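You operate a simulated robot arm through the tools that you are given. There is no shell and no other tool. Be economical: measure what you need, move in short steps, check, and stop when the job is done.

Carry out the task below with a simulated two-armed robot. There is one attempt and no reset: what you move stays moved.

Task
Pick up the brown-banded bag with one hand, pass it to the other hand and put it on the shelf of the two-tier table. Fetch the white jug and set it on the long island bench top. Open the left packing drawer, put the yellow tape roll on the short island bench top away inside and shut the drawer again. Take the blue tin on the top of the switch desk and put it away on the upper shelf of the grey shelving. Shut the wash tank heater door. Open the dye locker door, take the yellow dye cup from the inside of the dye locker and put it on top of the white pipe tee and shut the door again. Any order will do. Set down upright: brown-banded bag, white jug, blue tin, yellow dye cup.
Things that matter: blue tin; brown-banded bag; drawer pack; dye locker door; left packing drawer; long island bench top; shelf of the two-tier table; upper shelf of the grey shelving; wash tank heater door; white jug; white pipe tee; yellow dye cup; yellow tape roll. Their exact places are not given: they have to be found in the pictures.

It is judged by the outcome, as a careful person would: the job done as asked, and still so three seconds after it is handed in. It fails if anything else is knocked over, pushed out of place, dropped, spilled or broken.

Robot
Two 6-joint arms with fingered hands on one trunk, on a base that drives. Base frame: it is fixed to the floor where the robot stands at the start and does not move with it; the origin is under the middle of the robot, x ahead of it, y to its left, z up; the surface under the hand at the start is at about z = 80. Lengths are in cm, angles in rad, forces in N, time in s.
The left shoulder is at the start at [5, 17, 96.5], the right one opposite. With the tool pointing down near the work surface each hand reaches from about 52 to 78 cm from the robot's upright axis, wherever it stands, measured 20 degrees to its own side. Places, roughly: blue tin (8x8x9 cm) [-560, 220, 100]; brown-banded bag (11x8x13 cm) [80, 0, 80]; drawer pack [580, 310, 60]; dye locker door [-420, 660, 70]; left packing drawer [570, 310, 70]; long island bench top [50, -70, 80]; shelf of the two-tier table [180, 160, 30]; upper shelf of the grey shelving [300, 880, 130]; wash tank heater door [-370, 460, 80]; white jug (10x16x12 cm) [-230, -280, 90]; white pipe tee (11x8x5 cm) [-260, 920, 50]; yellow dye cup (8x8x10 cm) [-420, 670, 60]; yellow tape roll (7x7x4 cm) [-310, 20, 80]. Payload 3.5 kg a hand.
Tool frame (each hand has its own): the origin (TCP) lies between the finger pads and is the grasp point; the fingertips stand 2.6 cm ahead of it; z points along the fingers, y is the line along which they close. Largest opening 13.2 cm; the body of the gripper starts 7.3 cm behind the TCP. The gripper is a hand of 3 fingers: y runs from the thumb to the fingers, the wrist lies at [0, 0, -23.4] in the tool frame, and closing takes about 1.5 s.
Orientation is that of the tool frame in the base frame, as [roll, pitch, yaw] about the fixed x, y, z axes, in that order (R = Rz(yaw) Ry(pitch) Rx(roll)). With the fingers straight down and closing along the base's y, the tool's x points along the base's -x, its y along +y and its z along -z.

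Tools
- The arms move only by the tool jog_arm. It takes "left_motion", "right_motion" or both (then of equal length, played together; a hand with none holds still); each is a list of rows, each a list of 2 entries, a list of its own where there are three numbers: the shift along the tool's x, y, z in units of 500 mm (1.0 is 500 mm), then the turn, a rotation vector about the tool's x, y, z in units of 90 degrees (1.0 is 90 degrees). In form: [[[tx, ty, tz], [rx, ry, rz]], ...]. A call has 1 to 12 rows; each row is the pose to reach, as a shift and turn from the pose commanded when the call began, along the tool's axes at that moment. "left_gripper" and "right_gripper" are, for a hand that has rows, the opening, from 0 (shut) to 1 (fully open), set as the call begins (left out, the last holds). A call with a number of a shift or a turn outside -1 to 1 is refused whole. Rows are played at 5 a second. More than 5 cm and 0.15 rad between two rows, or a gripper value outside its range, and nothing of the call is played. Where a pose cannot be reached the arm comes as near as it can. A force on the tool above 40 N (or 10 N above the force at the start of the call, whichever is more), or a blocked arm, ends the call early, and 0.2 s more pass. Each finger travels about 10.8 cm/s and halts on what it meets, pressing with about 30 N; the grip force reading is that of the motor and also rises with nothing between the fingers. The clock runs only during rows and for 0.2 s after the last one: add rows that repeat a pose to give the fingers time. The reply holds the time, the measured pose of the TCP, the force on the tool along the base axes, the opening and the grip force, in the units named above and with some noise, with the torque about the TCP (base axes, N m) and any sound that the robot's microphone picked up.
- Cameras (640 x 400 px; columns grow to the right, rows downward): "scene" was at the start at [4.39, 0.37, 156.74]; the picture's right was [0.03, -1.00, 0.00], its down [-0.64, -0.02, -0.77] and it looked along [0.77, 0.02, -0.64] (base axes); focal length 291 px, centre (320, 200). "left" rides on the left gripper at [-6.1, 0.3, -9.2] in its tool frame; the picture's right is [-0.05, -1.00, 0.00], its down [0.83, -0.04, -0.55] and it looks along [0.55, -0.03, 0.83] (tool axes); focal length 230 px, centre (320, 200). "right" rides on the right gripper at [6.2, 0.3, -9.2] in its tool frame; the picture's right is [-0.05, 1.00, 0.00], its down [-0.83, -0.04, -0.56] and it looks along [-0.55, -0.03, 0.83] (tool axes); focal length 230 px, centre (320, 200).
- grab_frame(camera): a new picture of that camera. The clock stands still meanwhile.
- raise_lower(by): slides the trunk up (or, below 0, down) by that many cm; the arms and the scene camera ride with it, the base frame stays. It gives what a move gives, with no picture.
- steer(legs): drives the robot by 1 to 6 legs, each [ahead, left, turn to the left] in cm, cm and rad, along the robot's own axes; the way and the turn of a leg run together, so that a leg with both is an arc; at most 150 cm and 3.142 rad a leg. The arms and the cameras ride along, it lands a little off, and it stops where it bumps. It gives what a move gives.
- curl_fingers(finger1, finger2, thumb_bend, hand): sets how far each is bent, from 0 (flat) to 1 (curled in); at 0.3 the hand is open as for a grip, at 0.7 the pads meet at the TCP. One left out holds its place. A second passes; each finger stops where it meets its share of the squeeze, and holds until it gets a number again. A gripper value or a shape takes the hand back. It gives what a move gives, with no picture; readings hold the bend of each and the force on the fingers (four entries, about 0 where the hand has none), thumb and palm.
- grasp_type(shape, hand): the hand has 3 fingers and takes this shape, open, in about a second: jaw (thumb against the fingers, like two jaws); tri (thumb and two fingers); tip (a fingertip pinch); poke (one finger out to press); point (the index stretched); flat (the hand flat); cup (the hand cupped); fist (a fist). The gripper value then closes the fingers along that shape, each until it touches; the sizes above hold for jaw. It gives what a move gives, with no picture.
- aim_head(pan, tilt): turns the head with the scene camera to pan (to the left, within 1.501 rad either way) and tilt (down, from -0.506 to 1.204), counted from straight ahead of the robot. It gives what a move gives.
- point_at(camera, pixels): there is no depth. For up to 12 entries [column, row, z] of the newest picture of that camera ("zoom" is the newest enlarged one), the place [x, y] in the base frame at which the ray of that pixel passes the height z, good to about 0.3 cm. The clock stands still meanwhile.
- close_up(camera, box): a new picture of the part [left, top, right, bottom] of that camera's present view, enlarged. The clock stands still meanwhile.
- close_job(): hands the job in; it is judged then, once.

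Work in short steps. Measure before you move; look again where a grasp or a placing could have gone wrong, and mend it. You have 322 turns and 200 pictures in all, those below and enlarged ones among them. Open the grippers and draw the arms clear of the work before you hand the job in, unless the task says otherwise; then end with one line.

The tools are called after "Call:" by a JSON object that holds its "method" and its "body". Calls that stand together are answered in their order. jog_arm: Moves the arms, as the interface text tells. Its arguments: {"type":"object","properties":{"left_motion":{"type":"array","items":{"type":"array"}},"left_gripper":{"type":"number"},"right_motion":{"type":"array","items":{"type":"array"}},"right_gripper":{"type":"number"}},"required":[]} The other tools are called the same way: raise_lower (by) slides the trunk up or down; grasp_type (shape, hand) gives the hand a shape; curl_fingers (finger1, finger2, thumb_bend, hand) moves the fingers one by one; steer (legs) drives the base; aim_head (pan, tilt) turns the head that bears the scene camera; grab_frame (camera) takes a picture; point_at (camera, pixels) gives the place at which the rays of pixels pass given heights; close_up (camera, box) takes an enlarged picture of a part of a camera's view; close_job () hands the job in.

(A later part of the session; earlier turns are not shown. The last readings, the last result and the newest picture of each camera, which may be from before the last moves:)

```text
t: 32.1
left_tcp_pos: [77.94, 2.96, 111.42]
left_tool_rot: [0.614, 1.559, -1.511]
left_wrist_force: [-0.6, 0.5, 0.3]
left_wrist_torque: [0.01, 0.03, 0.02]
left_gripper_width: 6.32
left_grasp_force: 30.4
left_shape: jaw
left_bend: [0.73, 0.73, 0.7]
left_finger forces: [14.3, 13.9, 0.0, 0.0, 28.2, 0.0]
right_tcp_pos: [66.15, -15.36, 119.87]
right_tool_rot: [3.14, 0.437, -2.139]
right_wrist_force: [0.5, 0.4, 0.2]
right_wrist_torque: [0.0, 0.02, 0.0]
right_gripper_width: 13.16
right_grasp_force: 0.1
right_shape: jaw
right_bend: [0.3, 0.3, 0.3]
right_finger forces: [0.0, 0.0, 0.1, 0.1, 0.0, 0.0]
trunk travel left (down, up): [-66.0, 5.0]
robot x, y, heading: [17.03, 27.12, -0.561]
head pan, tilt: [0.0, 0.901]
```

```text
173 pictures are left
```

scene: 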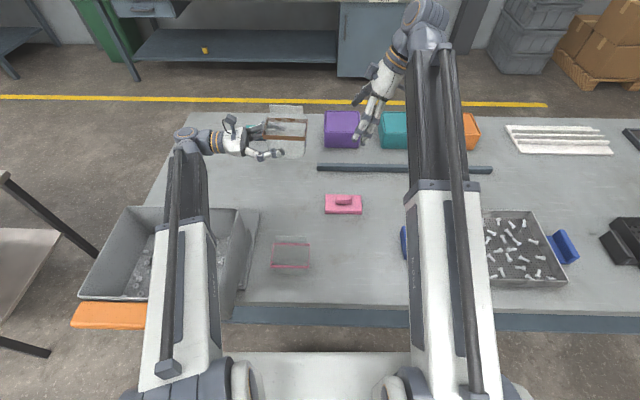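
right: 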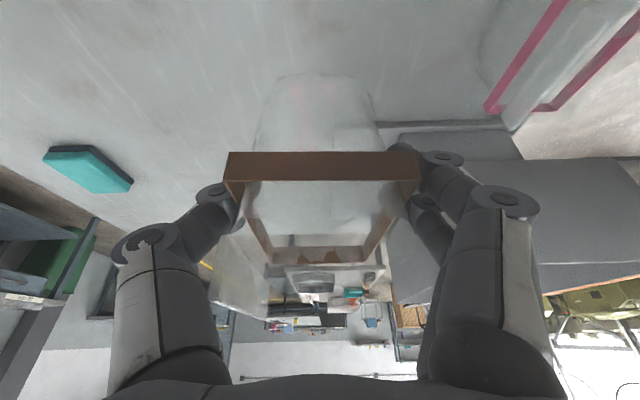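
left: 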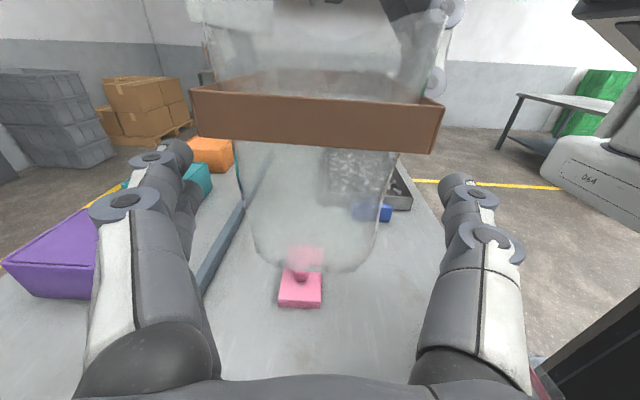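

The right hand is clear and the left holds the bag upright. I back off from the bench, then look left at the two-tier table.

Call:
{"method": "steer", "body": {"legs": [[-45, 0, 0]]}}

Call:
{"method": "aim_head", "body": {"pan": 1.1, "tilt": 0.45}}

Call:
{"method": "grab_frame", "body": {"camera": "scene"}}

```text
t: 34.8
left_tcp_pos: [39.93, 27.0, 111.52]
left_tool_rot: [0.65, 1.56, -1.475]
left_wrist_force: [-0.6, 0.2, 0.1]
left_wrist_torque: [0.01, -0.03, -0.02]
left_gripper_width: 6.34
left_grasp_force: 30.0
left_shape: jaw
left_bend: [0.73, 0.73, 0.7]
left_finger forces: [14.3, 14.0, 0.1, 0.0, 28.3, 0.0]
right_tcp_pos: [28.27, 8.74, 119.96]
right_tool_rot: [3.14, 0.437, -2.139]
right_wrist_force: [0.6, 0.2, 0.2]
right_wrist_torque: [-0.02, -0.02, 0.01]
right_gripper_width: 13.2
right_grasp_force: 0.1
right_shape: jaw
right_bend: [0.3, 0.3, 0.3]
right_finger forces: [0.0, 0.0, 0.1, 0.1, 0.0, 0.0]
trunk travel left (down, up): [-66.0, 5.0]
robot x, y, heading: [-20.69, 51.31, -0.563]
head pan, tilt: [0.0, 0.901]
```

```text
t: 36.1
left_tcp_pos: [40.04, 27.02, 111.4]
left_tool_rot: [0.61, 1.559, -1.514]
left_wrist_force: [-0.3, 0.0, 0.5]
left_wrist_torque: [0.01, -0.02, 0.03]
left_gripper_width: 6.32
left_grasp_force: 29.7
left_shape: jaw
left_bend: [0.73, 0.73, 0.7]
left_finger forces: [14.2, 14.1, 0.0, 0.1, 28.2, 0.0]
right_tcp_pos: [28.26, 8.9, 119.86]
right_tool_rot: [3.139, 0.436, -2.138]
right_wrist_force: [0.3, 0.3, -0.9]
right_wrist_torque: [0.01, 0.0, -0.02]
right_gripper_width: 13.21
right_grasp_force: 0.0
right_shape: jaw
right_bend: [0.3, 0.3, 0.3]
right_finger forces: [0.1, 0.0, 0.0, 0.0, 0.1, 0.1]
trunk travel left (down, up): [-66.0, 5.0]
robot x, y, heading: [-21.0, 51.01, -0.557]
head pan, tilt: [1.1, 0.45]
```

```text
172 pictures are left
```

scene: 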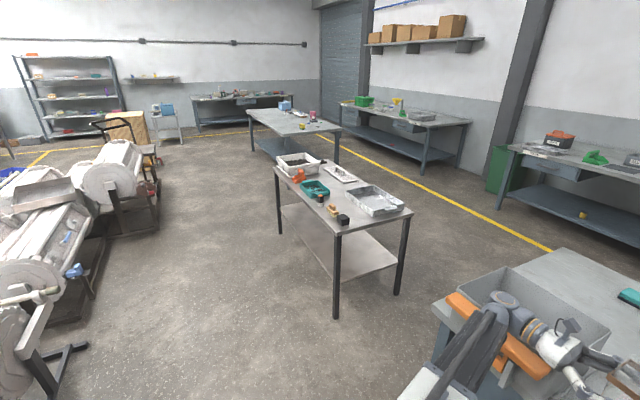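

The near table with a bare lower shelf at (340,240) should be the two-tier one. I measure its legs on the floor, shelf corners and top corners.

Call:
{"method": "point_at", "body": {"camera": "scene", "pixels": [[336, 316, 0], [398, 294, 0], [279, 233, 0], [340, 235, 80], [412, 213, 80], [275, 166, 80], [398, 265, 30], [283, 207, 30], [335, 280, 30], [340, 235, 85], [412, 213, 85]]}}

Call:
{"method": "close_up", "body": {"camera": "scene", "box": [240, 140, 440, 330]}}

```text
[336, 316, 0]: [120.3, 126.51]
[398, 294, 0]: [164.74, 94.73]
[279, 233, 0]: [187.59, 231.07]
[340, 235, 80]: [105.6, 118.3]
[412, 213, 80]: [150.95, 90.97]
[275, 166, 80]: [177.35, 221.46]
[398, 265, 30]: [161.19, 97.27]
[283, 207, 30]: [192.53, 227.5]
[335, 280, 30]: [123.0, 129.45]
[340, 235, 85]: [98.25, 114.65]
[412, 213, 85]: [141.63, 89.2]
```

```text
2.11 times, centred on (340, 235) of scene
```

zoom: 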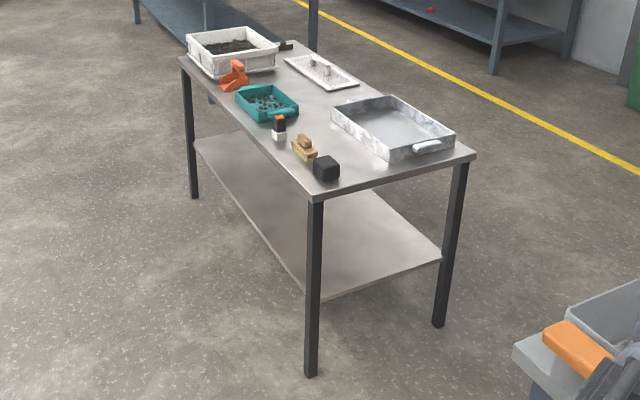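

Feet and shelf fit: long side from (120,126) to (188,231), shelf z≈30, top z≈72; its open long side faces my present heading. I strafe left in front of it, keeping back.

Call:
{"method": "steer", "body": {"legs": [[-18, 0, 0], [0, 87, 0], [0, 87, 0]]}}

Call:
{"method": "jog_arm", "body": {"left_motion": [[[0, 0.03, -0.03], [-0.091, 0, 0]], [[0, 0.06, -0.06], [-0.182, 0, 0]], [[0, 0.09, -0.09], [-0.273, 0, 0]], [[0, 0.12, -0.12], [-0.364, 0, 0]], [[0, 0.15, -0.15], [-0.455, 0, 0]], [[0, 0.18, -0.18], [-0.546, 0, 0]], [[0, 0.21, -0.21], [-0.637, 0, 0]], [[0, 0.24, -0.22], [-0.728, 0, 0]], [[0, 0.26, -0.22], [-0.819, 0, 0]], [[0, 0.27, -0.22], [-0.91, 0, 0]], [[0, 0.27, -0.22], [-1.0, 0, 0]]]}}

Call:
{"method": "aim_head", "body": {"pan": 0.0, "tilt": 0.6}}

Call:
{"method": "grab_frame", "body": {"camera": "scene"}}

```text
t: 46.0
left_tcp_pos: [115.24, 186.23, 111.38]
left_tool_rot: [0.595, 1.561, -1.494]
left_wrist_force: [-0.1, 0.1, 0.1]
left_wrist_torque: [0.02, 0.0, 0.01]
left_gripper_width: 6.32
left_grasp_force: 30.4
left_shape: jaw
left_bend: [0.73, 0.73, 0.7]
left_finger forces: [14.3, 14.0, 0.0, 0.1, 28.3, 0.1]
right_tcp_pos: [104.31, 167.58, 119.92]
right_tool_rot: [3.14, 0.437, -2.103]
right_wrist_force: [-1.1, -0.5, -0.6]
right_wrist_torque: [-0.01, -0.02, 0.01]
right_gripper_width: 13.22
right_grasp_force: 0.0
right_shape: jaw
right_bend: [0.3, 0.3, 0.3]
right_finger forces: [0.0, 0.0, 0.1, 0.0, 0.0, 0.0]
trunk travel left (down, up): [-66.0, 5.0]
robot x, y, heading: [53.83, 208.16, -0.529]
head pan, tilt: [1.1, 0.45]
```

```text
t: 48.4
left_tcp_pos: [132.49, 189.22, 111.21]
left_tool_rot: [-1.131, 1.562, -1.648]
left_wrist_force: [0.9, 0.0, -0.2]
left_wrist_torque: [0.0, 0.04, 0.03]
left_gripper_width: 6.31
left_grasp_force: 30.0
left_shape: jaw
left_bend: [0.73, 0.73, 0.7]
left_finger forces: [13.8, 13.8, 0.0, 0.0, 27.7, 0.0]
right_tcp_pos: [104.16, 167.7, 119.84]
right_tool_rot: [3.139, 0.436, -2.103]
right_wrist_force: [-0.5, -0.4, 0.0]
right_wrist_torque: [-0.02, -0.01, 0.03]
right_gripper_width: 13.23
right_grasp_force: 0.1
right_shape: jaw
right_bend: [0.3, 0.3, 0.3]
right_finger forces: [0.0, 0.0, 0.0, 0.1, 0.0, 0.0]
trunk travel left (down, up): [-66.0, 5.0]
robot x, y, heading: [53.65, 208.44, -0.521]
head pan, tilt: [1.1, 0.45]
```

```text
t: 49.7
left_tcp_pos: [132.48, 189.24, 111.26]
left_tool_rot: [-0.943, 1.56, -1.459]
left_wrist_force: [0.5, 1.6, 0.0]
left_wrist_torque: [0.03, 0.01, 0.03]
left_gripper_width: 6.34
left_grasp_force: 29.8
left_shape: jaw
left_bend: [0.73, 0.73, 0.7]
left_finger forces: [14.0, 13.8, 0.1, 0.0, 27.7, 0.0]
right_tcp_pos: [104.25, 167.5, 119.93]
right_tool_rot: [3.139, 0.437, -2.104]
right_wrist_force: [0.0, -0.2, -0.2]
right_wrist_torque: [-0.02, -0.06, -0.02]
right_gripper_width: 13.19
right_grasp_force: 0.0
right_shape: jaw
right_bend: [0.3, 0.3, 0.3]
right_finger forces: [0.0, 0.0, 0.1, 0.1, 0.0, 0.0]
trunk travel left (down, up): [-66.0, 5.0]
robot x, y, heading: [53.7, 208.86, -0.53]
head pan, tilt: [0.0, 0.6]
```

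```text
170 pictures are left
```

scene: 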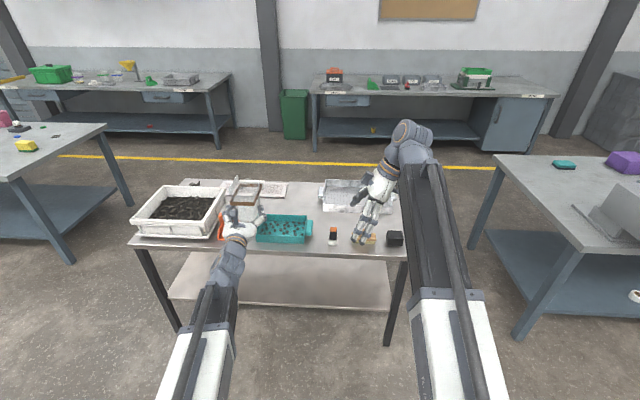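

The left hand now points forward with the bag. I move the right hand out to the right side (beyond the table's end) so that it won't foul the table, and straighten the heading by -0.048.

Call:
{"method": "jog_arm", "body": {"right_motion": [[[0.076, 0.032, -0.036], [0, 0, 0]], [[0.152, 0.064, -0.071], [0, 0, 0]], [[0.229, 0.096, -0.107], [0, 0, 0]], [[0.305, 0.128, -0.142], [0, 0, 0]], [[0.382, 0.16, -0.178], [0, 0, 0]], [[0.458, 0.192, -0.213], [0, 0, 0]], [[0.535, 0.224, -0.249], [0, 0, 0]], [[0.611, 0.256, -0.284], [0, 0, 0]], [[0.688, 0.288, -0.32], [0, 0, 0]]]}}

Call:
{"method": "steer", "body": {"legs": [[0, 0, -0.048]]}}

Call:
{"method": "raise_lower", "body": {"by": -45}}

Call:
{"method": "aim_head", "body": {"pan": 0.0, "tilt": 0.5}}

Call:
{"method": "grab_frame", "body": {"camera": "scene"}}

Call:
{"method": "grab_frame", "body": {"camera": "left"}}

```text
t: 51.7
left_tcp_pos: [132.54, 189.21, 111.26]
left_tool_rot: [-0.981, 1.559, -1.497]
left_wrist_force: [-0.3, -0.6, 0.1]
left_wrist_torque: [-0.03, 0.02, -0.02]
left_gripper_width: 6.31
left_grasp_force: 29.7
left_shape: jaw
left_bend: [0.73, 0.73, 0.7]
left_finger forces: [13.9, 13.8, 0.0, 0.0, 27.7, 0.0]
right_tcp_pos: [94.08, 164.16, 120.75]
right_tool_rot: [3.128, 0.445, -2.23]
right_wrist_force: [-0.1, -0.1, -0.4]
right_wrist_torque: [0.0, -0.03, 0.03]
right_gripper_width: 13.19
right_grasp_force: 0.2
right_shape: jaw
right_bend: [0.3, 0.3, 0.3]
right_finger forces: [0.0, 0.0, 0.1, 0.0, 0.1, 0.0]
right hand out of reach, approached as far as the arm can: row 1, 2, 3, 4, 5, 6, 7, 8, 9
trunk travel left (down, up): [-66.0, 5.0]
robot x, y, heading: [53.25, 208.61, -0.525]
head pan, tilt: [0.0, 0.6]
```

```text
t: 52.5
left_tcp_pos: [131.55, 185.23, 111.18]
left_tool_rot: [-0.958, 1.561, -1.526]
left_wrist_force: [0.7, 0.3, 0.1]
left_wrist_torque: [0.05, -0.02, -0.02]
left_gripper_width: 6.29
left_grasp_force: 30.5
left_shape: jaw
left_bend: [0.73, 0.73, 0.7]
left_finger forces: [13.9, 13.7, 0.0, 0.0, 27.8, 0.0]
right_tcp_pos: [91.87, 162.19, 120.87]
right_tool_rot: [3.127, 0.444, -2.277]
right_wrist_force: [-0.4, 0.3, 0.4]
right_wrist_torque: [-0.02, 0.0, 0.0]
right_gripper_width: 13.18
right_grasp_force: 0.1
right_shape: jaw
right_bend: [0.3, 0.3, 0.3]
right_finger forces: [0.0, 0.1, 0.0, 0.1, 0.1, 0.0]
trunk travel left (down, up): [-66.0, 5.0]
robot x, y, heading: [53.7, 208.3, -0.577]
head pan, tilt: [0.0, 0.6]
```

```text
refused: -45 is not a number from -40 to 40
```

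```text
t: 53.2
left_tcp_pos: [131.37, 185.32, 111.21]
left_tool_rot: [-0.967, 1.561, -1.535]
left_wrist_force: [0.2, 0.6, 0.6]
left_wrist_torque: [0.02, 0.02, 0.0]
left_gripper_width: 6.33
left_grasp_force: 29.3
left_shape: jaw
left_bend: [0.73, 0.73, 0.7]
left_finger forces: [13.9, 13.8, 0.1, 0.1, 27.7, 0.0]
right_tcp_pos: [91.94, 162.27, 120.85]
right_tool_rot: [3.129, 0.445, -2.278]
right_wrist_force: [-0.8, 0.3, -0.7]
right_wrist_torque: [-0.02, 0.04, 0.0]
right_gripper_width: 13.19
right_grasp_force: 0.0
right_shape: jaw
right_bend: [0.3, 0.3, 0.3]
right_finger forces: [0.0, 0.1, 0.0, 0.1, 0.0, 0.0]
trunk travel left (down, up): [-66.0, 5.0]
robot x, y, heading: [53.81, 208.64, -0.573]
head pan, tilt: [0.0, 0.499]
```

```text
169 pictures are left
```

scene: 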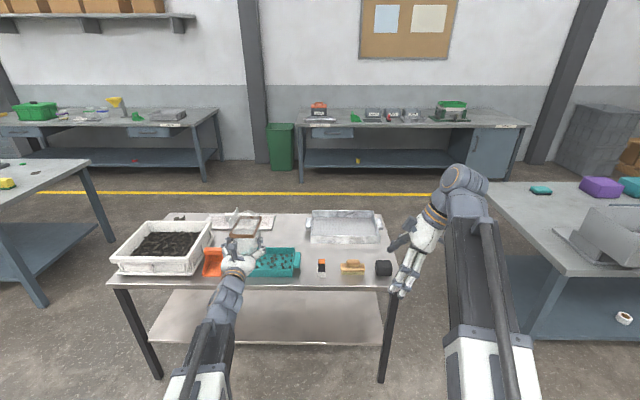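

```text
168 pictures are left
```

left: 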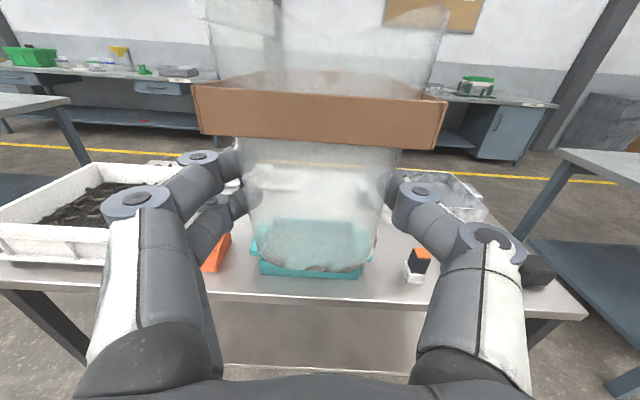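

The right hand only came to about 18 cm right, but I can insert the bag just ~12 cm past the edge so that it stays outside the table. I measure the edges in this picture.

Call:
{"method": "point_at", "body": {"camera": "scene", "pixels": [[115, 290, 72], [393, 288, 72], [150, 344, 30], [383, 347, 30], [157, 378, 0], [382, 383, 0], [270, 345, 30], [250, 290, 30], [360, 291, 30]]}}

Call:
{"method": "raise_lower", "body": {"by": -40}}

Call:
{"method": "grab_frame", "body": {"camera": "scene"}}

```text
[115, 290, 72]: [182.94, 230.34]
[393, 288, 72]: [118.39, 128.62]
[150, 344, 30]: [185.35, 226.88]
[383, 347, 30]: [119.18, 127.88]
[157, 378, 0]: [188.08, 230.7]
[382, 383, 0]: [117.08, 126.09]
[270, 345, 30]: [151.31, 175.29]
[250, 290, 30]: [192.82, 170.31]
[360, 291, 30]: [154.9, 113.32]
```

```text
t: 57.0
left_tcp_pos: [131.48, 185.31, 71.23]
left_tool_rot: [-0.968, 1.56, -1.535]
left_wrist_force: [-0.1, -0.3, -0.8]
left_wrist_torque: [0.01, 0.01, 0.0]
left_gripper_width: 6.31
left_grasp_force: 30.1
left_shape: jaw
left_bend: [0.73, 0.73, 0.7]
left_finger forces: [13.8, 13.8, 0.0, 0.0, 27.7, 0.0]
right_tcp_pos: [91.96, 162.26, 80.85]
right_tool_rot: [3.129, 0.445, -2.278]
right_wrist_force: [0.0, -0.3, -1.2]
right_wrist_torque: [-0.03, 0.02, 0.04]
right_gripper_width: 13.21
right_grasp_force: 0.0
right_shape: jaw
right_bend: [0.3, 0.3, 0.3]
right_finger forces: [0.0, 0.1, 0.1, 0.0, 0.1, 0.0]
trunk travel left (down, up): [-26.0, 45.0]
robot x, y, heading: [53.69, 208.52, -0.576]
head pan, tilt: [0.0, 0.499]
```

```text
167 pictures are left
```

scene: 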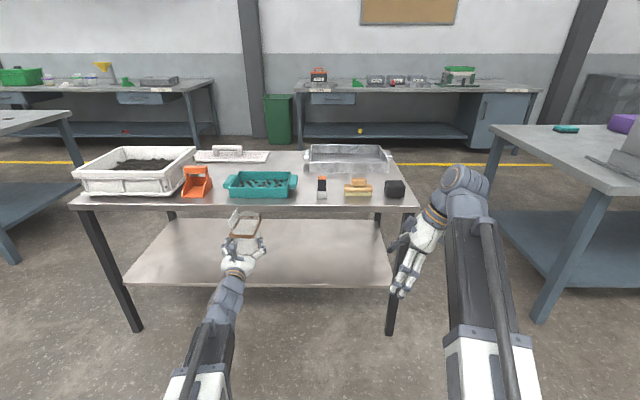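

Bag is lowered to z≈71 in front of the table. I lower the trunk 22 further and then the left arm 11 cm, before driving in.

Call:
{"method": "raise_lower", "body": {"by": -22}}

Call:
{"method": "jog_arm", "body": {"left_motion": [[[0.08, 0, 0], [0, 0, 0]], [[0.16, 0, 0], [0, 0, 0]], [[0.22, 0, 0], [0, 0, 0]], [[0.22, 0, 0], [0, 0, 0]]]}}

Call:
{"method": "grab_frame", "body": {"camera": "left"}}

Call:
{"method": "grab_frame", "body": {"camera": "scene"}}

```text
t: 59.4
left_tcp_pos: [131.36, 185.26, 49.25]
left_tool_rot: [-0.968, 1.558, -1.535]
left_wrist_force: [-0.6, -0.8, 0.1]
left_wrist_torque: [0.02, 0.01, 0.02]
left_gripper_width: 6.33
left_grasp_force: 29.7
left_shape: jaw
left_bend: [0.73, 0.73, 0.7]
left_finger forces: [13.9, 13.8, 0.0, 0.0, 27.6, 0.1]
right_tcp_pos: [91.86, 162.15, 58.89]
right_tool_rot: [3.128, 0.444, -2.279]
right_wrist_force: [0.1, 0.4, 0.7]
right_wrist_torque: [0.01, 0.01, 0.01]
right_gripper_width: 13.18
right_grasp_force: 0.0
right_shape: jaw
right_bend: [0.3, 0.3, 0.3]
right_finger forces: [0.0, 0.0, 0.0, 0.0, 0.0, 0.0]
trunk travel left (down, up): [-4.0, 67.0]
robot x, y, heading: [53.44, 208.66, -0.578]
head pan, tilt: [0.0, 0.499]
```

```text
t: 60.4
left_tcp_pos: [131.4, 185.32, 38.33]
left_tool_rot: [-0.953, 1.56, -1.519]
left_wrist_force: [-0.7, -1.2, 0.0]
left_wrist_torque: [-0.01, 0.02, 0.0]
left_gripper_width: 6.34
left_grasp_force: 29.7
left_shape: jaw
left_bend: [0.73, 0.73, 0.7]
left_finger forces: [13.8, 13.7, 0.1, 0.1, 27.7, 0.0]
right_tcp_pos: [91.86, 162.25, 58.84]
right_tool_rot: [3.127, 0.444, -2.279]
right_wrist_force: [-0.6, -0.1, 0.3]
right_wrist_torque: [0.06, 0.0, 0.04]
right_gripper_width: 13.21
right_grasp_force: 0.0
right_shape: jaw
right_bend: [0.3, 0.3, 0.3]
right_finger forces: [0.0, 0.1, 0.0, 0.0, 0.1, 0.0]
trunk travel left (down, up): [-4.0, 67.0]
robot x, y, heading: [53.7, 208.27, -0.576]
head pan, tilt: [0.0, 0.499]
```

```text
166 pictures are left
```

left: 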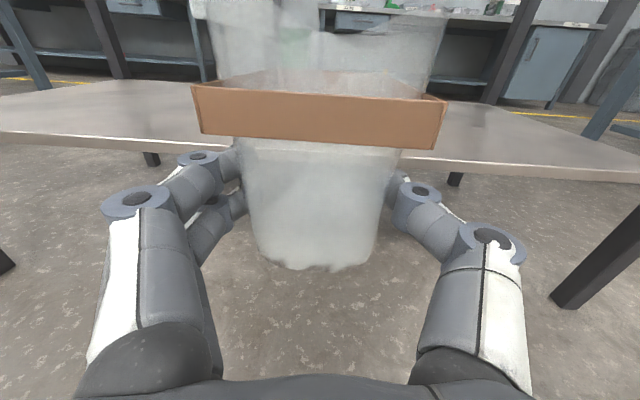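

```text
165 pictures are left
```

scene: 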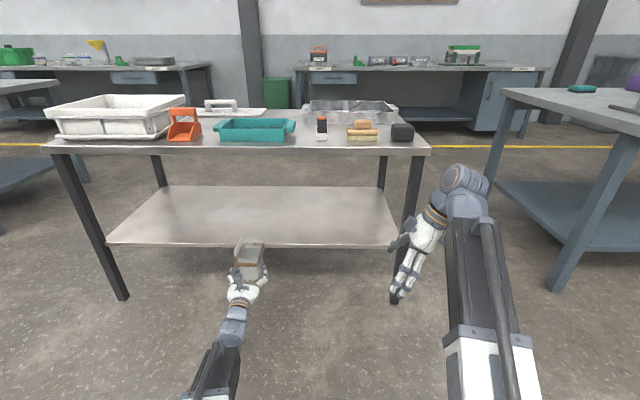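

The path into the shelf is clear. I drive 28 cm ahead.

Call:
{"method": "steer", "body": {"legs": [[28, 0, 0]]}}

Call:
{"method": "grab_frame", "body": {"camera": "scene"}}

Call:
{"method": "grab_frame", "body": {"camera": "left"}}

```text
t: 62.3
left_tcp_pos: [154.44, 170.48, 38.34]
left_tool_rot: [-0.974, 1.559, -1.54]
left_wrist_force: [-0.3, 0.4, -1.0]
left_wrist_torque: [0.04, 0.01, 0.02]
left_gripper_width: 6.33
left_grasp_force: 29.9
left_shape: jaw
left_bend: [0.73, 0.73, 0.7]
left_finger forces: [13.9, 13.6, 0.0, 0.1, 27.6, 0.0]
right_tcp_pos: [115.13, 147.31, 58.91]
right_tool_rot: [3.128, 0.445, -2.275]
right_wrist_force: [-0.8, 0.2, 0.1]
right_wrist_torque: [0.01, -0.01, -0.01]
right_gripper_width: 13.2
right_grasp_force: 0.1
right_shape: jaw
right_bend: [0.3, 0.3, 0.3]
right_finger forces: [0.0, 0.0, 0.0, 0.0, 0.0, 0.0]
trunk travel left (down, up): [-4.0, 67.0]
robot x, y, heading: [76.68, 193.51, -0.57]
head pan, tilt: [0.0, 0.499]
```

```text
164 pictures are left
```

scene: 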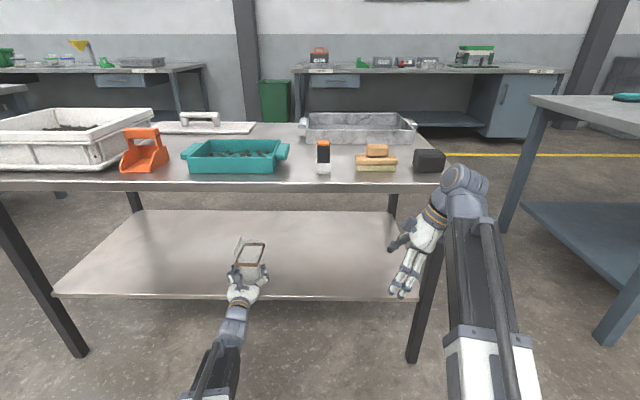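

```text
163 pictures are left
```

left: 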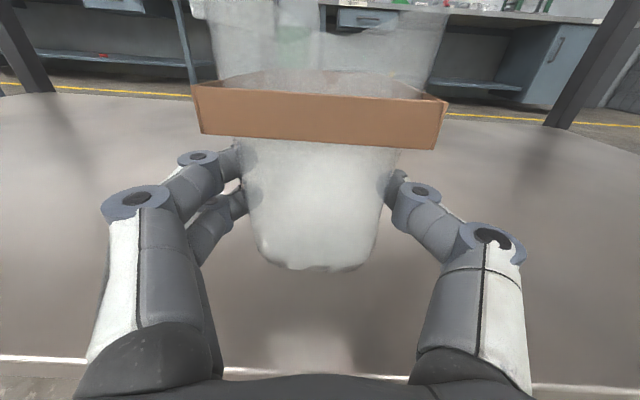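

The TCP is 5 cm past the shelf edge; I go 4 cm further and then lower the bag.

Call:
{"method": "steer", "body": {"legs": [[4, 0, 0]]}}

Call:
{"method": "jog_arm", "body": {"left_motion": [[[0.03, 0, 0], [0, 0, 0]], [[0.06, 0, 0], [0, 0, 0]], [[0.08, 0, 0], [0, 0, 0]], [[0.09, 0, 0], [0, 0, 0]]]}}

Call:
{"method": "grab_frame", "body": {"camera": "left"}}

```text
t: 63.2
left_tcp_pos: [157.99, 168.26, 38.34]
left_tool_rot: [-0.975, 1.562, -1.538]
left_wrist_force: [-1.2, -0.6, -0.2]
left_wrist_torque: [0.01, 0.03, -0.04]
left_gripper_width: 6.32
left_grasp_force: 30.4
left_shape: jaw
left_bend: [0.73, 0.73, 0.7]
left_finger forces: [13.8, 13.6, 0.1, 0.1, 27.7, 0.1]
right_tcp_pos: [118.57, 145.33, 58.93]
right_tool_rot: [3.128, 0.444, -2.276]
right_wrist_force: [0.5, -0.4, 0.5]
right_wrist_torque: [-0.04, -0.03, 0.0]
right_gripper_width: 13.15
right_grasp_force: 0.0
right_shape: jaw
right_bend: [0.3, 0.3, 0.3]
right_finger forces: [0.0, 0.0, 0.1, 0.0, 0.1, 0.1]
trunk travel left (down, up): [-4.0, 67.0]
robot x, y, heading: [79.84, 191.33, -0.574]
head pan, tilt: [0.0, 0.499]
```

```text
t: 64.2
left_tcp_pos: [158.04, 168.33, 34.55]
left_tool_rot: [-0.38, 1.55, -0.954]
left_wrist_force: [-0.4, 1.9, 37.4]
left_wrist_torque: [-0.14, -0.26, 0.0]
left_gripper_width: 6.27
left_grasp_force: 30.2
left_shape: jaw
left_bend: [0.73, 0.73, 0.7]
left_finger forces: [13.7, 13.8, 0.0, 0.0, 25.9, 3.0]
right_tcp_pos: [118.28, 145.26, 59.17]
right_tool_rot: [3.128, 0.446, -2.275]
right_wrist_force: [-0.2, -0.4, -0.1]
right_wrist_torque: [-0.01, -0.01, 0.02]
right_gripper_width: 13.21
right_grasp_force: 0.0
right_shape: jaw
right_bend: [0.3, 0.3, 0.3]
right_finger forces: [0.0, 0.0, 0.0, 0.0, 0.1, 0.1]
trunk travel left (down, up): [-4.0, 67.0]
robot x, y, heading: [79.89, 190.98, -0.57]
head pan, tilt: [0.0, 0.499]
```

```text
162 pictures are left
```

left: 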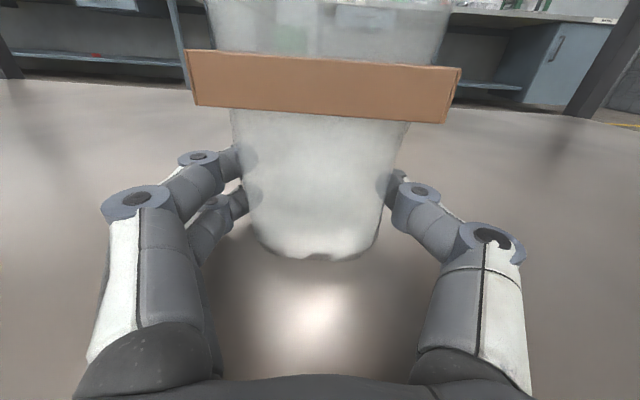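

The bag touches the shelf with 37 N. I ease up 0.6 cm, look at the force, then open.

Call:
{"method": "jog_arm", "body": {"left_motion": [[[-0.013, 0, 0], [0, 0, 0]], [[-0.013, 0, 0], [0, 0, 0]]]}}

Call:
{"method": "close_up", "body": {"camera": "scene", "box": [180, 180, 320, 320]}}

```text
t: 64.8
left_tcp_pos: [157.9, 168.29, 34.53]
left_tool_rot: [-0.719, 1.559, -1.29]
left_wrist_force: [4.0, -0.8, 22.2]
left_wrist_torque: [-0.17, -0.34, -0.08]
left_gripper_width: 6.27
left_grasp_force: 30.0
left_shape: jaw
left_bend: [0.73, 0.73, 0.7]
left_finger forces: [14.1, 14.3, 0.0, 0.1, 26.1, 0.1]
right_tcp_pos: [118.3, 145.12, 58.97]
right_tool_rot: [3.129, 0.445, -2.274]
right_wrist_force: [-0.6, 0.5, 0.6]
right_wrist_torque: [0.02, -0.01, 0.01]
right_gripper_width: 13.22
right_grasp_force: 0.1
right_shape: jaw
right_bend: [0.3, 0.3, 0.3]
right_finger forces: [0.0, 0.0, 0.1, 0.0, 0.0, 0.1]
trunk travel left (down, up): [-4.0, 67.0]
robot x, y, heading: [79.78, 191.09, -0.573]
head pan, tilt: [0.0, 0.499]
```

```text
2.86 times, centred on (250, 250) of scene
```

zoom: 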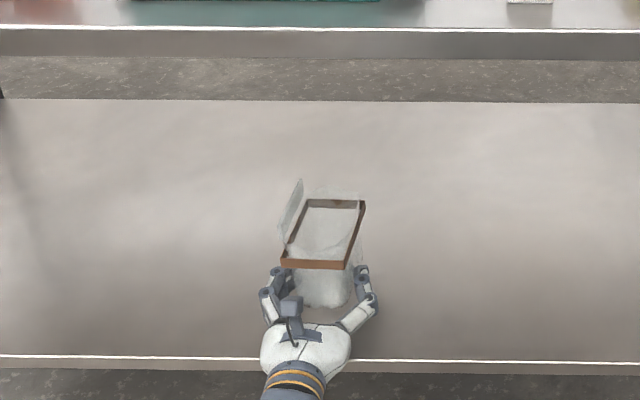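

Still 22 N; I ease another 0.4 cm, then open and let the bag settle before pulling straight back.

Call:
{"method": "jog_arm", "body": {"left_motion": [[[-0.008, 0, 0], [0, 0, 0]], [[-0.008, 0, 0], [0, 0, 0]]]}}

Call:
{"method": "jog_arm", "body": {"left_motion": [[[0, 0, 0], [0, 0, 0]], [[0, 0, 0], [0, 0, 0]], [[0, 0, 0], [0, 0, 0]], [[0, 0, 0], [0, 0, 0]], [[0, 0, 0], [0, 0, 0]]], "left_gripper": 1}}

Call:
{"method": "grab_frame", "body": {"camera": "left"}}

```text
t: 65.4
left_tcp_pos: [157.93, 168.3, 34.62]
left_tool_rot: [-1.403, 1.561, -1.971]
left_wrist_force: [0.6, -1.1, 3.8]
left_wrist_torque: [-0.05, -0.08, -0.03]
left_gripper_width: 6.27
left_grasp_force: 29.7
left_shape: jaw
left_bend: [0.73, 0.73, 0.7]
left_finger forces: [13.6, 14.1, 0.0, 0.1, 27.5, 0.0]
right_tcp_pos: [118.45, 145.22, 58.82]
right_tool_rot: [3.127, 0.445, -2.276]
right_wrist_force: [-0.8, 0.3, -0.6]
right_wrist_torque: [0.0, 0.02, 0.0]
right_gripper_width: 13.18
right_grasp_force: 0.2
right_shape: jaw
right_bend: [0.3, 0.3, 0.3]
right_finger forces: [0.0, 0.0, 0.1, 0.0, 0.1, 0.1]
trunk travel left (down, up): [-4.0, 67.0]
robot x, y, heading: [80.06, 191.11, -0.575]
head pan, tilt: [0.0, 0.499]
```

```text
t: 66.6
left_tcp_pos: [157.96, 168.3, 34.98]
left_tool_rot: [-1.058, 1.56, -1.627]
left_wrist_force: [-0.7, 0.0, 0.0]
left_wrist_torque: [0.0, 0.02, 0.0]
left_gripper_width: 13.17
left_grasp_force: 0.1
left_shape: jaw
left_bend: [0.3, 0.3, 0.3]
left_finger forces: [0.0, 0.1, 0.1, 0.0, 0.0, 0.0]
right_tcp_pos: [118.48, 145.23, 58.81]
right_tool_rot: [3.128, 0.444, -2.276]
right_wrist_force: [-0.4, 0.0, 0.0]
right_wrist_torque: [-0.01, 0.02, -0.02]
right_gripper_width: 13.19
right_grasp_force: 0.0
right_shape: jaw
right_bend: [0.3, 0.3, 0.3]
right_finger forces: [0.0, 0.0, 0.0, 0.0, 0.0, 0.0]
trunk travel left (down, up): [-4.0, 67.0]
robot x, y, heading: [80.25, 191.3, -0.576]
head pan, tilt: [0.0, 0.499]
```

```text
160 pictures are left
```

left: 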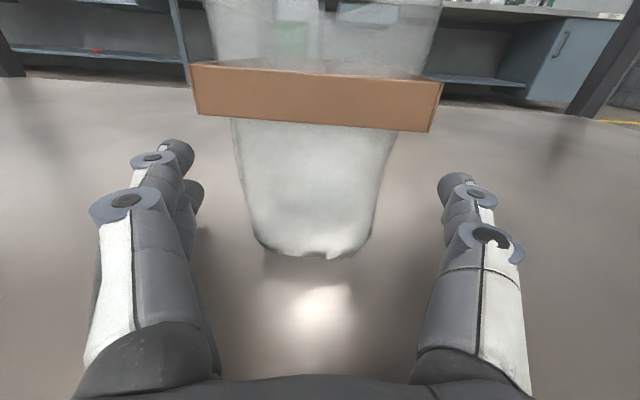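

The hand is open and the bag stands. I drive straight back 35 cm and check the bag.

Call:
{"method": "steer", "body": {"legs": [[-45, 0, 0]]}}

Call:
{"method": "close_up", "body": {"camera": "scene", "box": [160, 110, 360, 270]}}

```text
t: 69.2
left_tcp_pos: [120.81, 191.81, 34.82]
left_tool_rot: [-1.051, 1.563, -1.626]
left_wrist_force: [0.2, -0.1, -0.4]
left_wrist_torque: [-0.05, 0.0, 0.02]
left_gripper_width: 13.19
left_grasp_force: 0.1
left_shape: jaw
left_bend: [0.3, 0.3, 0.3]
left_finger forces: [0.1, 0.1, 0.0, 0.0, 0.0, 0.1]
right_tcp_pos: [81.05, 169.04, 58.94]
right_tool_rot: [3.129, 0.446, -2.282]
right_wrist_force: [0.1, -0.4, 0.5]
right_wrist_torque: [0.02, 0.0, 0.02]
right_gripper_width: 13.18
right_grasp_force: 0.1
right_shape: jaw
right_bend: [0.3, 0.3, 0.3]
right_finger forces: [0.0, 0.0, 0.0, 0.0, 0.0, 0.0]
trunk travel left (down, up): [-4.0, 67.0]
robot x, y, heading: [42.94, 215.46, -0.578]
head pan, tilt: [0.0, 0.499]
```

```text
2.50 times, centred on (260, 190) of scene
```

zoom: 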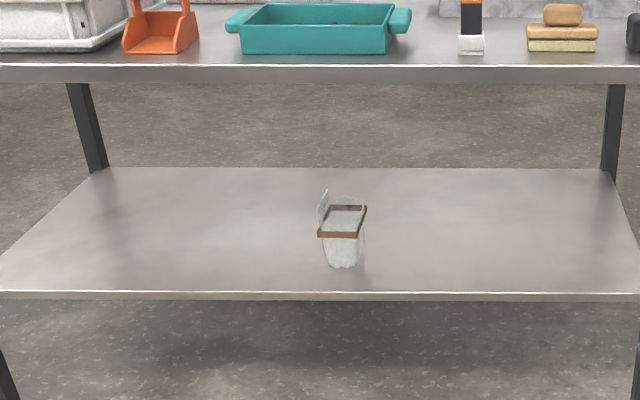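

The bag stands upright on the shelf. I raise the trunk and bring the left hand back to pointing down, then look around for the next jobs.

Call:
{"method": "raise_lower", "body": {"by": 40}}

Call:
{"method": "raise_lower", "body": {"by": 20}}

Call:
{"method": "jog_arm", "body": {"left_motion": [[[0.01, 0, -0.04], [0, 0.091, 0]], [[0.02, 0, -0.08], [0, 0.182, 0]], [[0.04, 0, -0.12], [0, 0.273, 0]], [[0.07, 0, -0.16], [0, 0.364, 0]], [[0.1, 0, -0.2], [0, 0.455, 0]], [[0.13, 0, -0.25], [0, 0.546, 0]], [[0.16, 0, -0.29], [0, 0.637, 0]], [[0.19, 0, -0.33], [0, 0.728, 0]], [[0.21, 0, -0.36], [0, 0.819, 0]], [[0.23, 0, -0.38], [0, 0.91, 0]], [[0.24, 0, -0.4], [0, 1.0, 0]]]}}

Call:
{"method": "aim_head", "body": {"pan": 1.4, "tilt": 0.3}}

Call:
{"method": "grab_frame", "body": {"camera": "scene"}}

Call:
{"method": "aim_head", "body": {"pan": -1.4, "tilt": 0.3}}

Call:
{"method": "grab_frame", "body": {"camera": "scene"}}

```text
t: 73.1
left_tcp_pos: [120.71, 191.88, 74.94]
left_tool_rot: [-1.05, 1.563, -1.627]
left_wrist_force: [-0.1, -0.3, 0.5]
left_wrist_torque: [-0.04, 0.02, -0.01]
left_gripper_width: 13.19
left_grasp_force: 0.1
left_shape: jaw
left_bend: [0.3, 0.3, 0.3]
left_finger forces: [0.0, 0.0, 0.1, 0.0, 0.0, 0.0]
right_tcp_pos: [80.98, 169.07, 98.88]
right_tool_rot: [3.128, 0.445, -2.283]
right_wrist_force: [0.0, -0.7, 0.0]
right_wrist_torque: [0.01, 0.01, 0.01]
right_gripper_width: 13.2
right_grasp_force: 0.1
right_shape: jaw
right_bend: [0.3, 0.3, 0.3]
right_finger forces: [0.1, 0.0, 0.1, 0.0, 0.0, 0.0]
trunk travel left (down, up): [-44.0, 27.0]
robot x, y, heading: [43.24, 215.71, -0.585]
head pan, tilt: [0.0, 0.499]
```

```text
t: 75.2
left_tcp_pos: [120.76, 191.82, 94.87]
left_tool_rot: [-1.061, 1.563, -1.636]
left_wrist_force: [0.1, 0.5, -0.5]
left_wrist_torque: [0.01, -0.01, -0.02]
left_gripper_width: 13.21
left_grasp_force: 0.0
left_shape: jaw
left_bend: [0.3, 0.3, 0.3]
left_finger forces: [0.0, 0.0, 0.0, 0.1, 0.0, 0.1]
right_tcp_pos: [81.13, 169.15, 118.83]
right_tool_rot: [3.128, 0.445, -2.284]
right_wrist_force: [-0.1, 0.2, -0.7]
right_wrist_torque: [-0.02, -0.03, 0.02]
right_gripper_width: 13.17
right_grasp_force: 0.1
right_shape: jaw
right_bend: [0.3, 0.3, 0.3]
right_finger forces: [0.0, 0.0, 0.0, 0.1, 0.0, 0.1]
trunk travel left (down, up): [-64.0, 7.0]
robot x, y, heading: [43.15, 215.36, -0.579]
head pan, tilt: [0.0, 0.499]
```

```text
t: 77.6
left_tcp_pos: [104.16, 202.38, 82.64]
left_tool_rot: [-3.136, 0.001, 2.566]
left_wrist_force: [-0.6, 0.0, 0.4]
left_wrist_torque: [-0.02, 0.02, -0.02]
left_gripper_width: 13.2
left_grasp_force: 0.0
left_shape: jaw
left_bend: [0.3, 0.3, 0.3]
left_finger forces: [0.1, 0.1, 0.1, 0.0, 0.0, 0.1]
left hand out of reach, approached as far as the arm can: row 3
right_tcp_pos: [81.08, 168.99, 118.87]
right_tool_rot: [3.127, 0.446, -2.282]
right_wrist_force: [0.5, -0.3, 0.8]
right_wrist_torque: [0.0, -0.02, -0.02]
right_gripper_width: 13.19
right_grasp_force: 0.1
right_shape: jaw
right_bend: [0.3, 0.3, 0.3]
right_finger forces: [0.0, 0.0, 0.0, 0.1, 0.0, 0.0]
trunk travel left (down, up): [-64.0, 7.0]
robot x, y, heading: [43.01, 215.33, -0.581]
head pan, tilt: [0.0, 0.499]
```

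```text
t: 79.2
left_tcp_pos: [104.08, 202.52, 82.77]
left_tool_rot: [-3.132, 0.005, 2.566]
left_wrist_force: [0.1, -0.1, 0.6]
left_wrist_torque: [0.0, 0.01, 0.03]
left_gripper_width: 13.21
left_grasp_force: 0.1
left_shape: jaw
left_bend: [0.3, 0.3, 0.3]
left_finger forces: [0.0, 0.0, 0.0, 0.0, 0.1, 0.0]
right_tcp_pos: [80.99, 169.12, 118.76]
right_tool_rot: [3.127, 0.446, -2.281]
right_wrist_force: [-0.2, 0.2, -0.6]
right_wrist_torque: [0.0, 0.0, -0.02]
right_gripper_width: 13.21
right_grasp_force: 0.1
right_shape: jaw
right_bend: [0.3, 0.3, 0.3]
right_finger forces: [0.0, 0.1, 0.1, 0.0, 0.0, 0.0]
trunk travel left (down, up): [-64.0, 7.0]
robot x, y, heading: [43.0, 215.39, -0.583]
head pan, tilt: [1.4, 0.3]
```

```text
158 pictures are left
```

scene: 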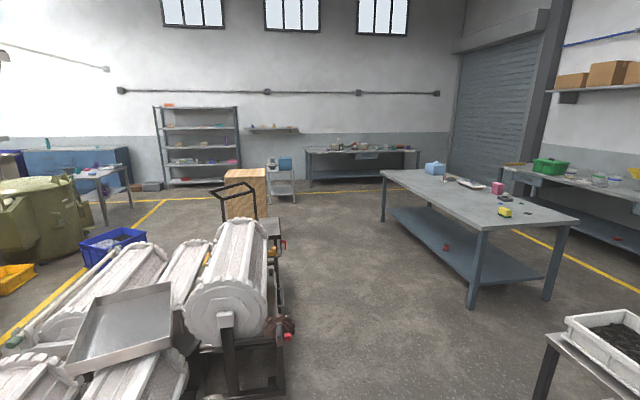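

```text
t: 81.6
left_tcp_pos: [104.08, 202.45, 82.76]
left_tool_rot: [-3.133, 0.004, 2.566]
left_wrist_force: [0.2, -0.1, -1.2]
left_wrist_torque: [0.0, -0.01, 0.02]
left_gripper_width: 13.21
left_grasp_force: 0.0
left_shape: jaw
left_bend: [0.3, 0.3, 0.3]
left_finger forces: [0.0, 0.0, 0.0, 0.1, 0.1, 0.1]
right_tcp_pos: [80.92, 169.01, 118.87]
right_tool_rot: [3.129, 0.445, -2.283]
right_wrist_force: [0.1, -0.2, 0.4]
right_wrist_torque: [0.0, 0.01, -0.02]
right_gripper_width: 13.18
right_grasp_force: 0.0
right_shape: jaw
right_bend: [0.3, 0.3, 0.3]
right_finger forces: [0.0, 0.0, 0.0, 0.1, 0.0, 0.1]
trunk travel left (down, up): [-64.0, 7.0]
robot x, y, heading: [42.73, 215.33, -0.579]
head pan, tilt: [-1.4, 0.3]
```

```text
157 pictures are left
```

scene: 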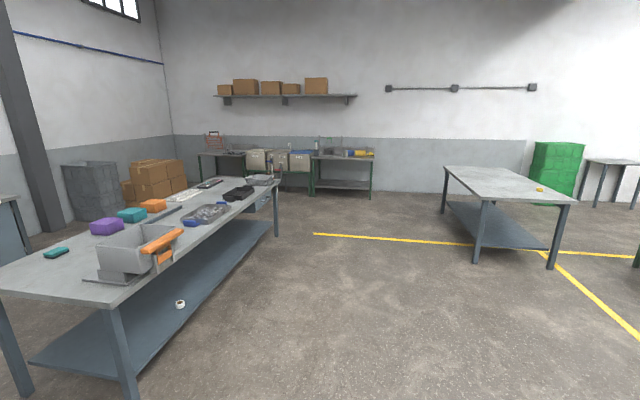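

I zoom onto the far bench near column 348, where the jug should be, and onto the short island bench at (500,180).

Call:
{"method": "close_up", "body": {"camera": "scene", "box": [180, 110, 400, 210]}}

Call:
{"method": "close_up", "body": {"camera": "scene", "box": [420, 130, 640, 270]}}

```text
2.91 times, centred on (290, 160) of scene
```

zoom: 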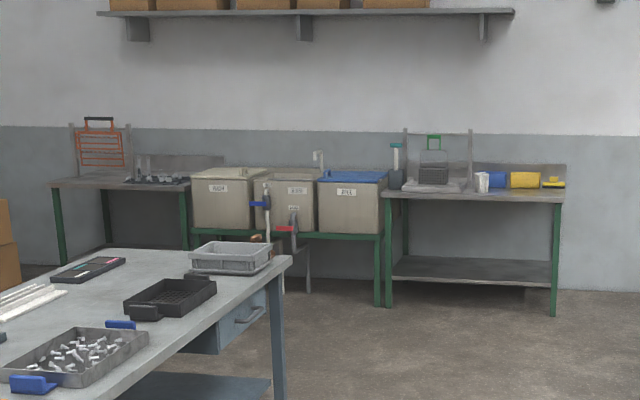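

```text
2.86 times, centred on (530, 200) of scene
```

zoom: 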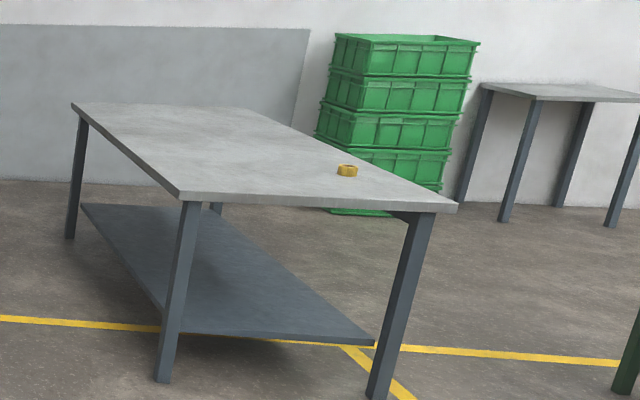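

The jug appears as the small white vessel on the right far bench. I turn right to face that wall and drive down the aisle.

Call:
{"method": "steer", "body": {"legs": [[0, 0, -1.56], [140, 0, 0], [140, 0, 0], [120, 10, 0]]}}

Call:
{"method": "aim_head", "body": {"pan": 0.0, "tilt": 0.4}}

Call:
{"method": "grab_frame", "body": {"camera": "scene"}}

```text
t: 104.5
left_tcp_pos: [-160.57, -191.8, 82.65]
left_tool_rot: [-3.133, 0.005, 1.04]
left_wrist_force: [0.7, -0.6, -0.9]
left_wrist_torque: [0.03, -0.02, -0.01]
left_gripper_width: 13.23
left_grasp_force: 0.1
left_shape: jaw
left_bend: [0.3, 0.3, 0.3]
left_finger forces: [0.1, 0.1, 0.0, 0.1, 0.0, 0.0]
right_tcp_pos: [-195.16, -170.43, 118.8]
right_tool_rot: [3.128, 0.445, 2.473]
right_wrist_force: [-0.5, -0.3, -0.5]
right_wrist_torque: [0.01, -0.02, 0.04]
right_gripper_width: 13.19
right_grasp_force: 0.0
right_shape: jaw
right_bend: [0.3, 0.3, 0.3]
right_finger forces: [0.0, 0.0, 0.0, 0.0, 0.0, 0.0]
trunk travel left (down, up): [-64.0, 7.0]
robot x, y, heading: [-150.49, -130.49, -2.104]
head pan, tilt: [-1.4, 0.3]
```

```text
t: 106.0
left_tcp_pos: [-160.59, -191.81, 82.69]
left_tool_rot: [-3.131, 0.005, 1.04]
left_wrist_force: [0.0, -0.4, 0.2]
left_wrist_torque: [-0.01, 0.01, -0.02]
left_gripper_width: 13.19
left_grasp_force: 0.2
left_shape: jaw
left_bend: [0.3, 0.3, 0.3]
left_finger forces: [0.0, 0.0, 0.0, 0.1, 0.1, 0.0]
right_tcp_pos: [-195.08, -170.34, 118.87]
right_tool_rot: [3.127, 0.444, 2.472]
right_wrist_force: [0.4, -0.1, 0.0]
right_wrist_torque: [0.01, 0.02, 0.02]
right_gripper_width: 13.21
right_grasp_force: 0.1
right_shape: jaw
right_bend: [0.3, 0.3, 0.3]
right_finger forces: [0.0, 0.0, 0.1, 0.0, 0.0, 0.0]
trunk travel left (down, up): [-64.0, 7.0]
robot x, y, heading: [-150.41, -130.46, -2.106]
head pan, tilt: [0.0, 0.4]
```

```text
154 pictures are left
```

scene: 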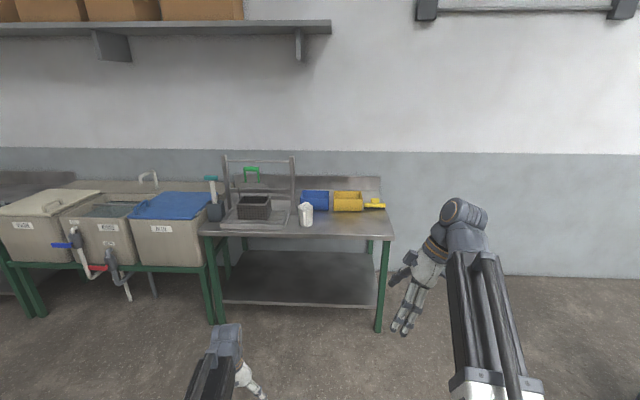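

The jug stands at (305,215) on the right bench. I take an enlarged view.

Call:
{"method": "close_up", "body": {"camera": "scene", "box": [200, 140, 400, 260]}}

Call:
{"method": "point_at", "body": {"camera": "scene", "pixels": [[306, 226, 80], [199, 236, 80], [393, 237, 80], [306, 226, 85], [199, 236, 85], [212, 321, 0], [379, 331, 0]]}}

```text
3.20 times, centred on (300, 200) of scene
```

zoom: 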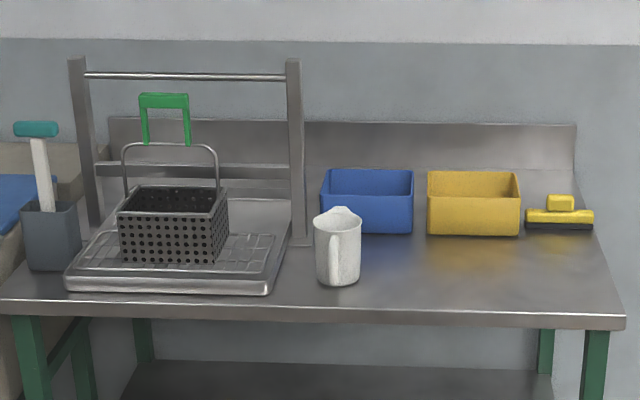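

```text
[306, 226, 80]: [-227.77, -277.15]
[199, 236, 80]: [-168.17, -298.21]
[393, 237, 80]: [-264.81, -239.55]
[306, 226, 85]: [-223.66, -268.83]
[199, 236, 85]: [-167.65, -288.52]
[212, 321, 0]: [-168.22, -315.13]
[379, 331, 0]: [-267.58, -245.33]
```

The jug's handle points toward me, spout away. I measure its base, rim and the rack post beside it.

Call:
{"method": "point_at", "body": {"camera": "zoom", "pixels": [[318, 278, 80], [358, 278, 80], [338, 286, 80], [314, 222, 92], [361, 222, 92], [340, 206, 92], [298, 245, 80], [268, 293, 80], [0, 300, 80], [622, 318, 80], [335, 283, 83]]}}

Call:
{"method": "jog_arm", "body": {"left_motion": [[[0, 0, -0.09], [0, 0, 0]], [[0, 0, -0.18], [0, 0, 0]], [[0, 0, -0.27], [0, 0, 0]], [[0, 0, -0.36], [0, 0, 0]], [[0, 0, -0.45], [0, 0, 0]], [[0, 0, -0.54], [0, 0, 0]], [[0, 0, -0.6], [0, 0, 0]]]}}

```text
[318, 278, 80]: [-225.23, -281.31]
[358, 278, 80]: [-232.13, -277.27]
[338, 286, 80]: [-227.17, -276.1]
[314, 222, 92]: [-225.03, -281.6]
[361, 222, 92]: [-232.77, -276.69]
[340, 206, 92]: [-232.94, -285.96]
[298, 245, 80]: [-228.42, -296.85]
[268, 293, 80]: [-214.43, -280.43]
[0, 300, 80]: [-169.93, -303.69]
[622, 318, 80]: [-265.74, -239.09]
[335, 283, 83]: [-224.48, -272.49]
```

```text
t: 107.6
left_tcp_pos: [-160.69, -191.77, 112.77]
left_tool_rot: [-3.132, 0.005, 1.04]
left_wrist_force: [0.1, -0.4, -0.4]
left_wrist_torque: [0.0, 0.03, -0.01]
left_gripper_width: 13.16
left_grasp_force: 0.0
left_shape: jaw
left_bend: [0.3, 0.3, 0.3]
left_finger forces: [0.0, 0.0, 0.0, 0.1, 0.0, 0.0]
right_tcp_pos: [-195.2, -170.3, 118.93]
right_tool_rot: [3.128, 0.445, 2.473]
right_wrist_force: [-0.4, 0.0, 0.0]
right_wrist_torque: [-0.01, -0.02, 0.0]
right_gripper_width: 13.19
right_grasp_force: 0.2
right_shape: jaw
right_bend: [0.3, 0.3, 0.3]
right_finger forces: [0.0, 0.1, 0.0, 0.0, 0.1, 0.0]
trunk travel left (down, up): [-64.0, 7.0]
robot x, y, heading: [-150.58, -129.88, -2.11]
head pan, tilt: [0.0, 0.4]
```

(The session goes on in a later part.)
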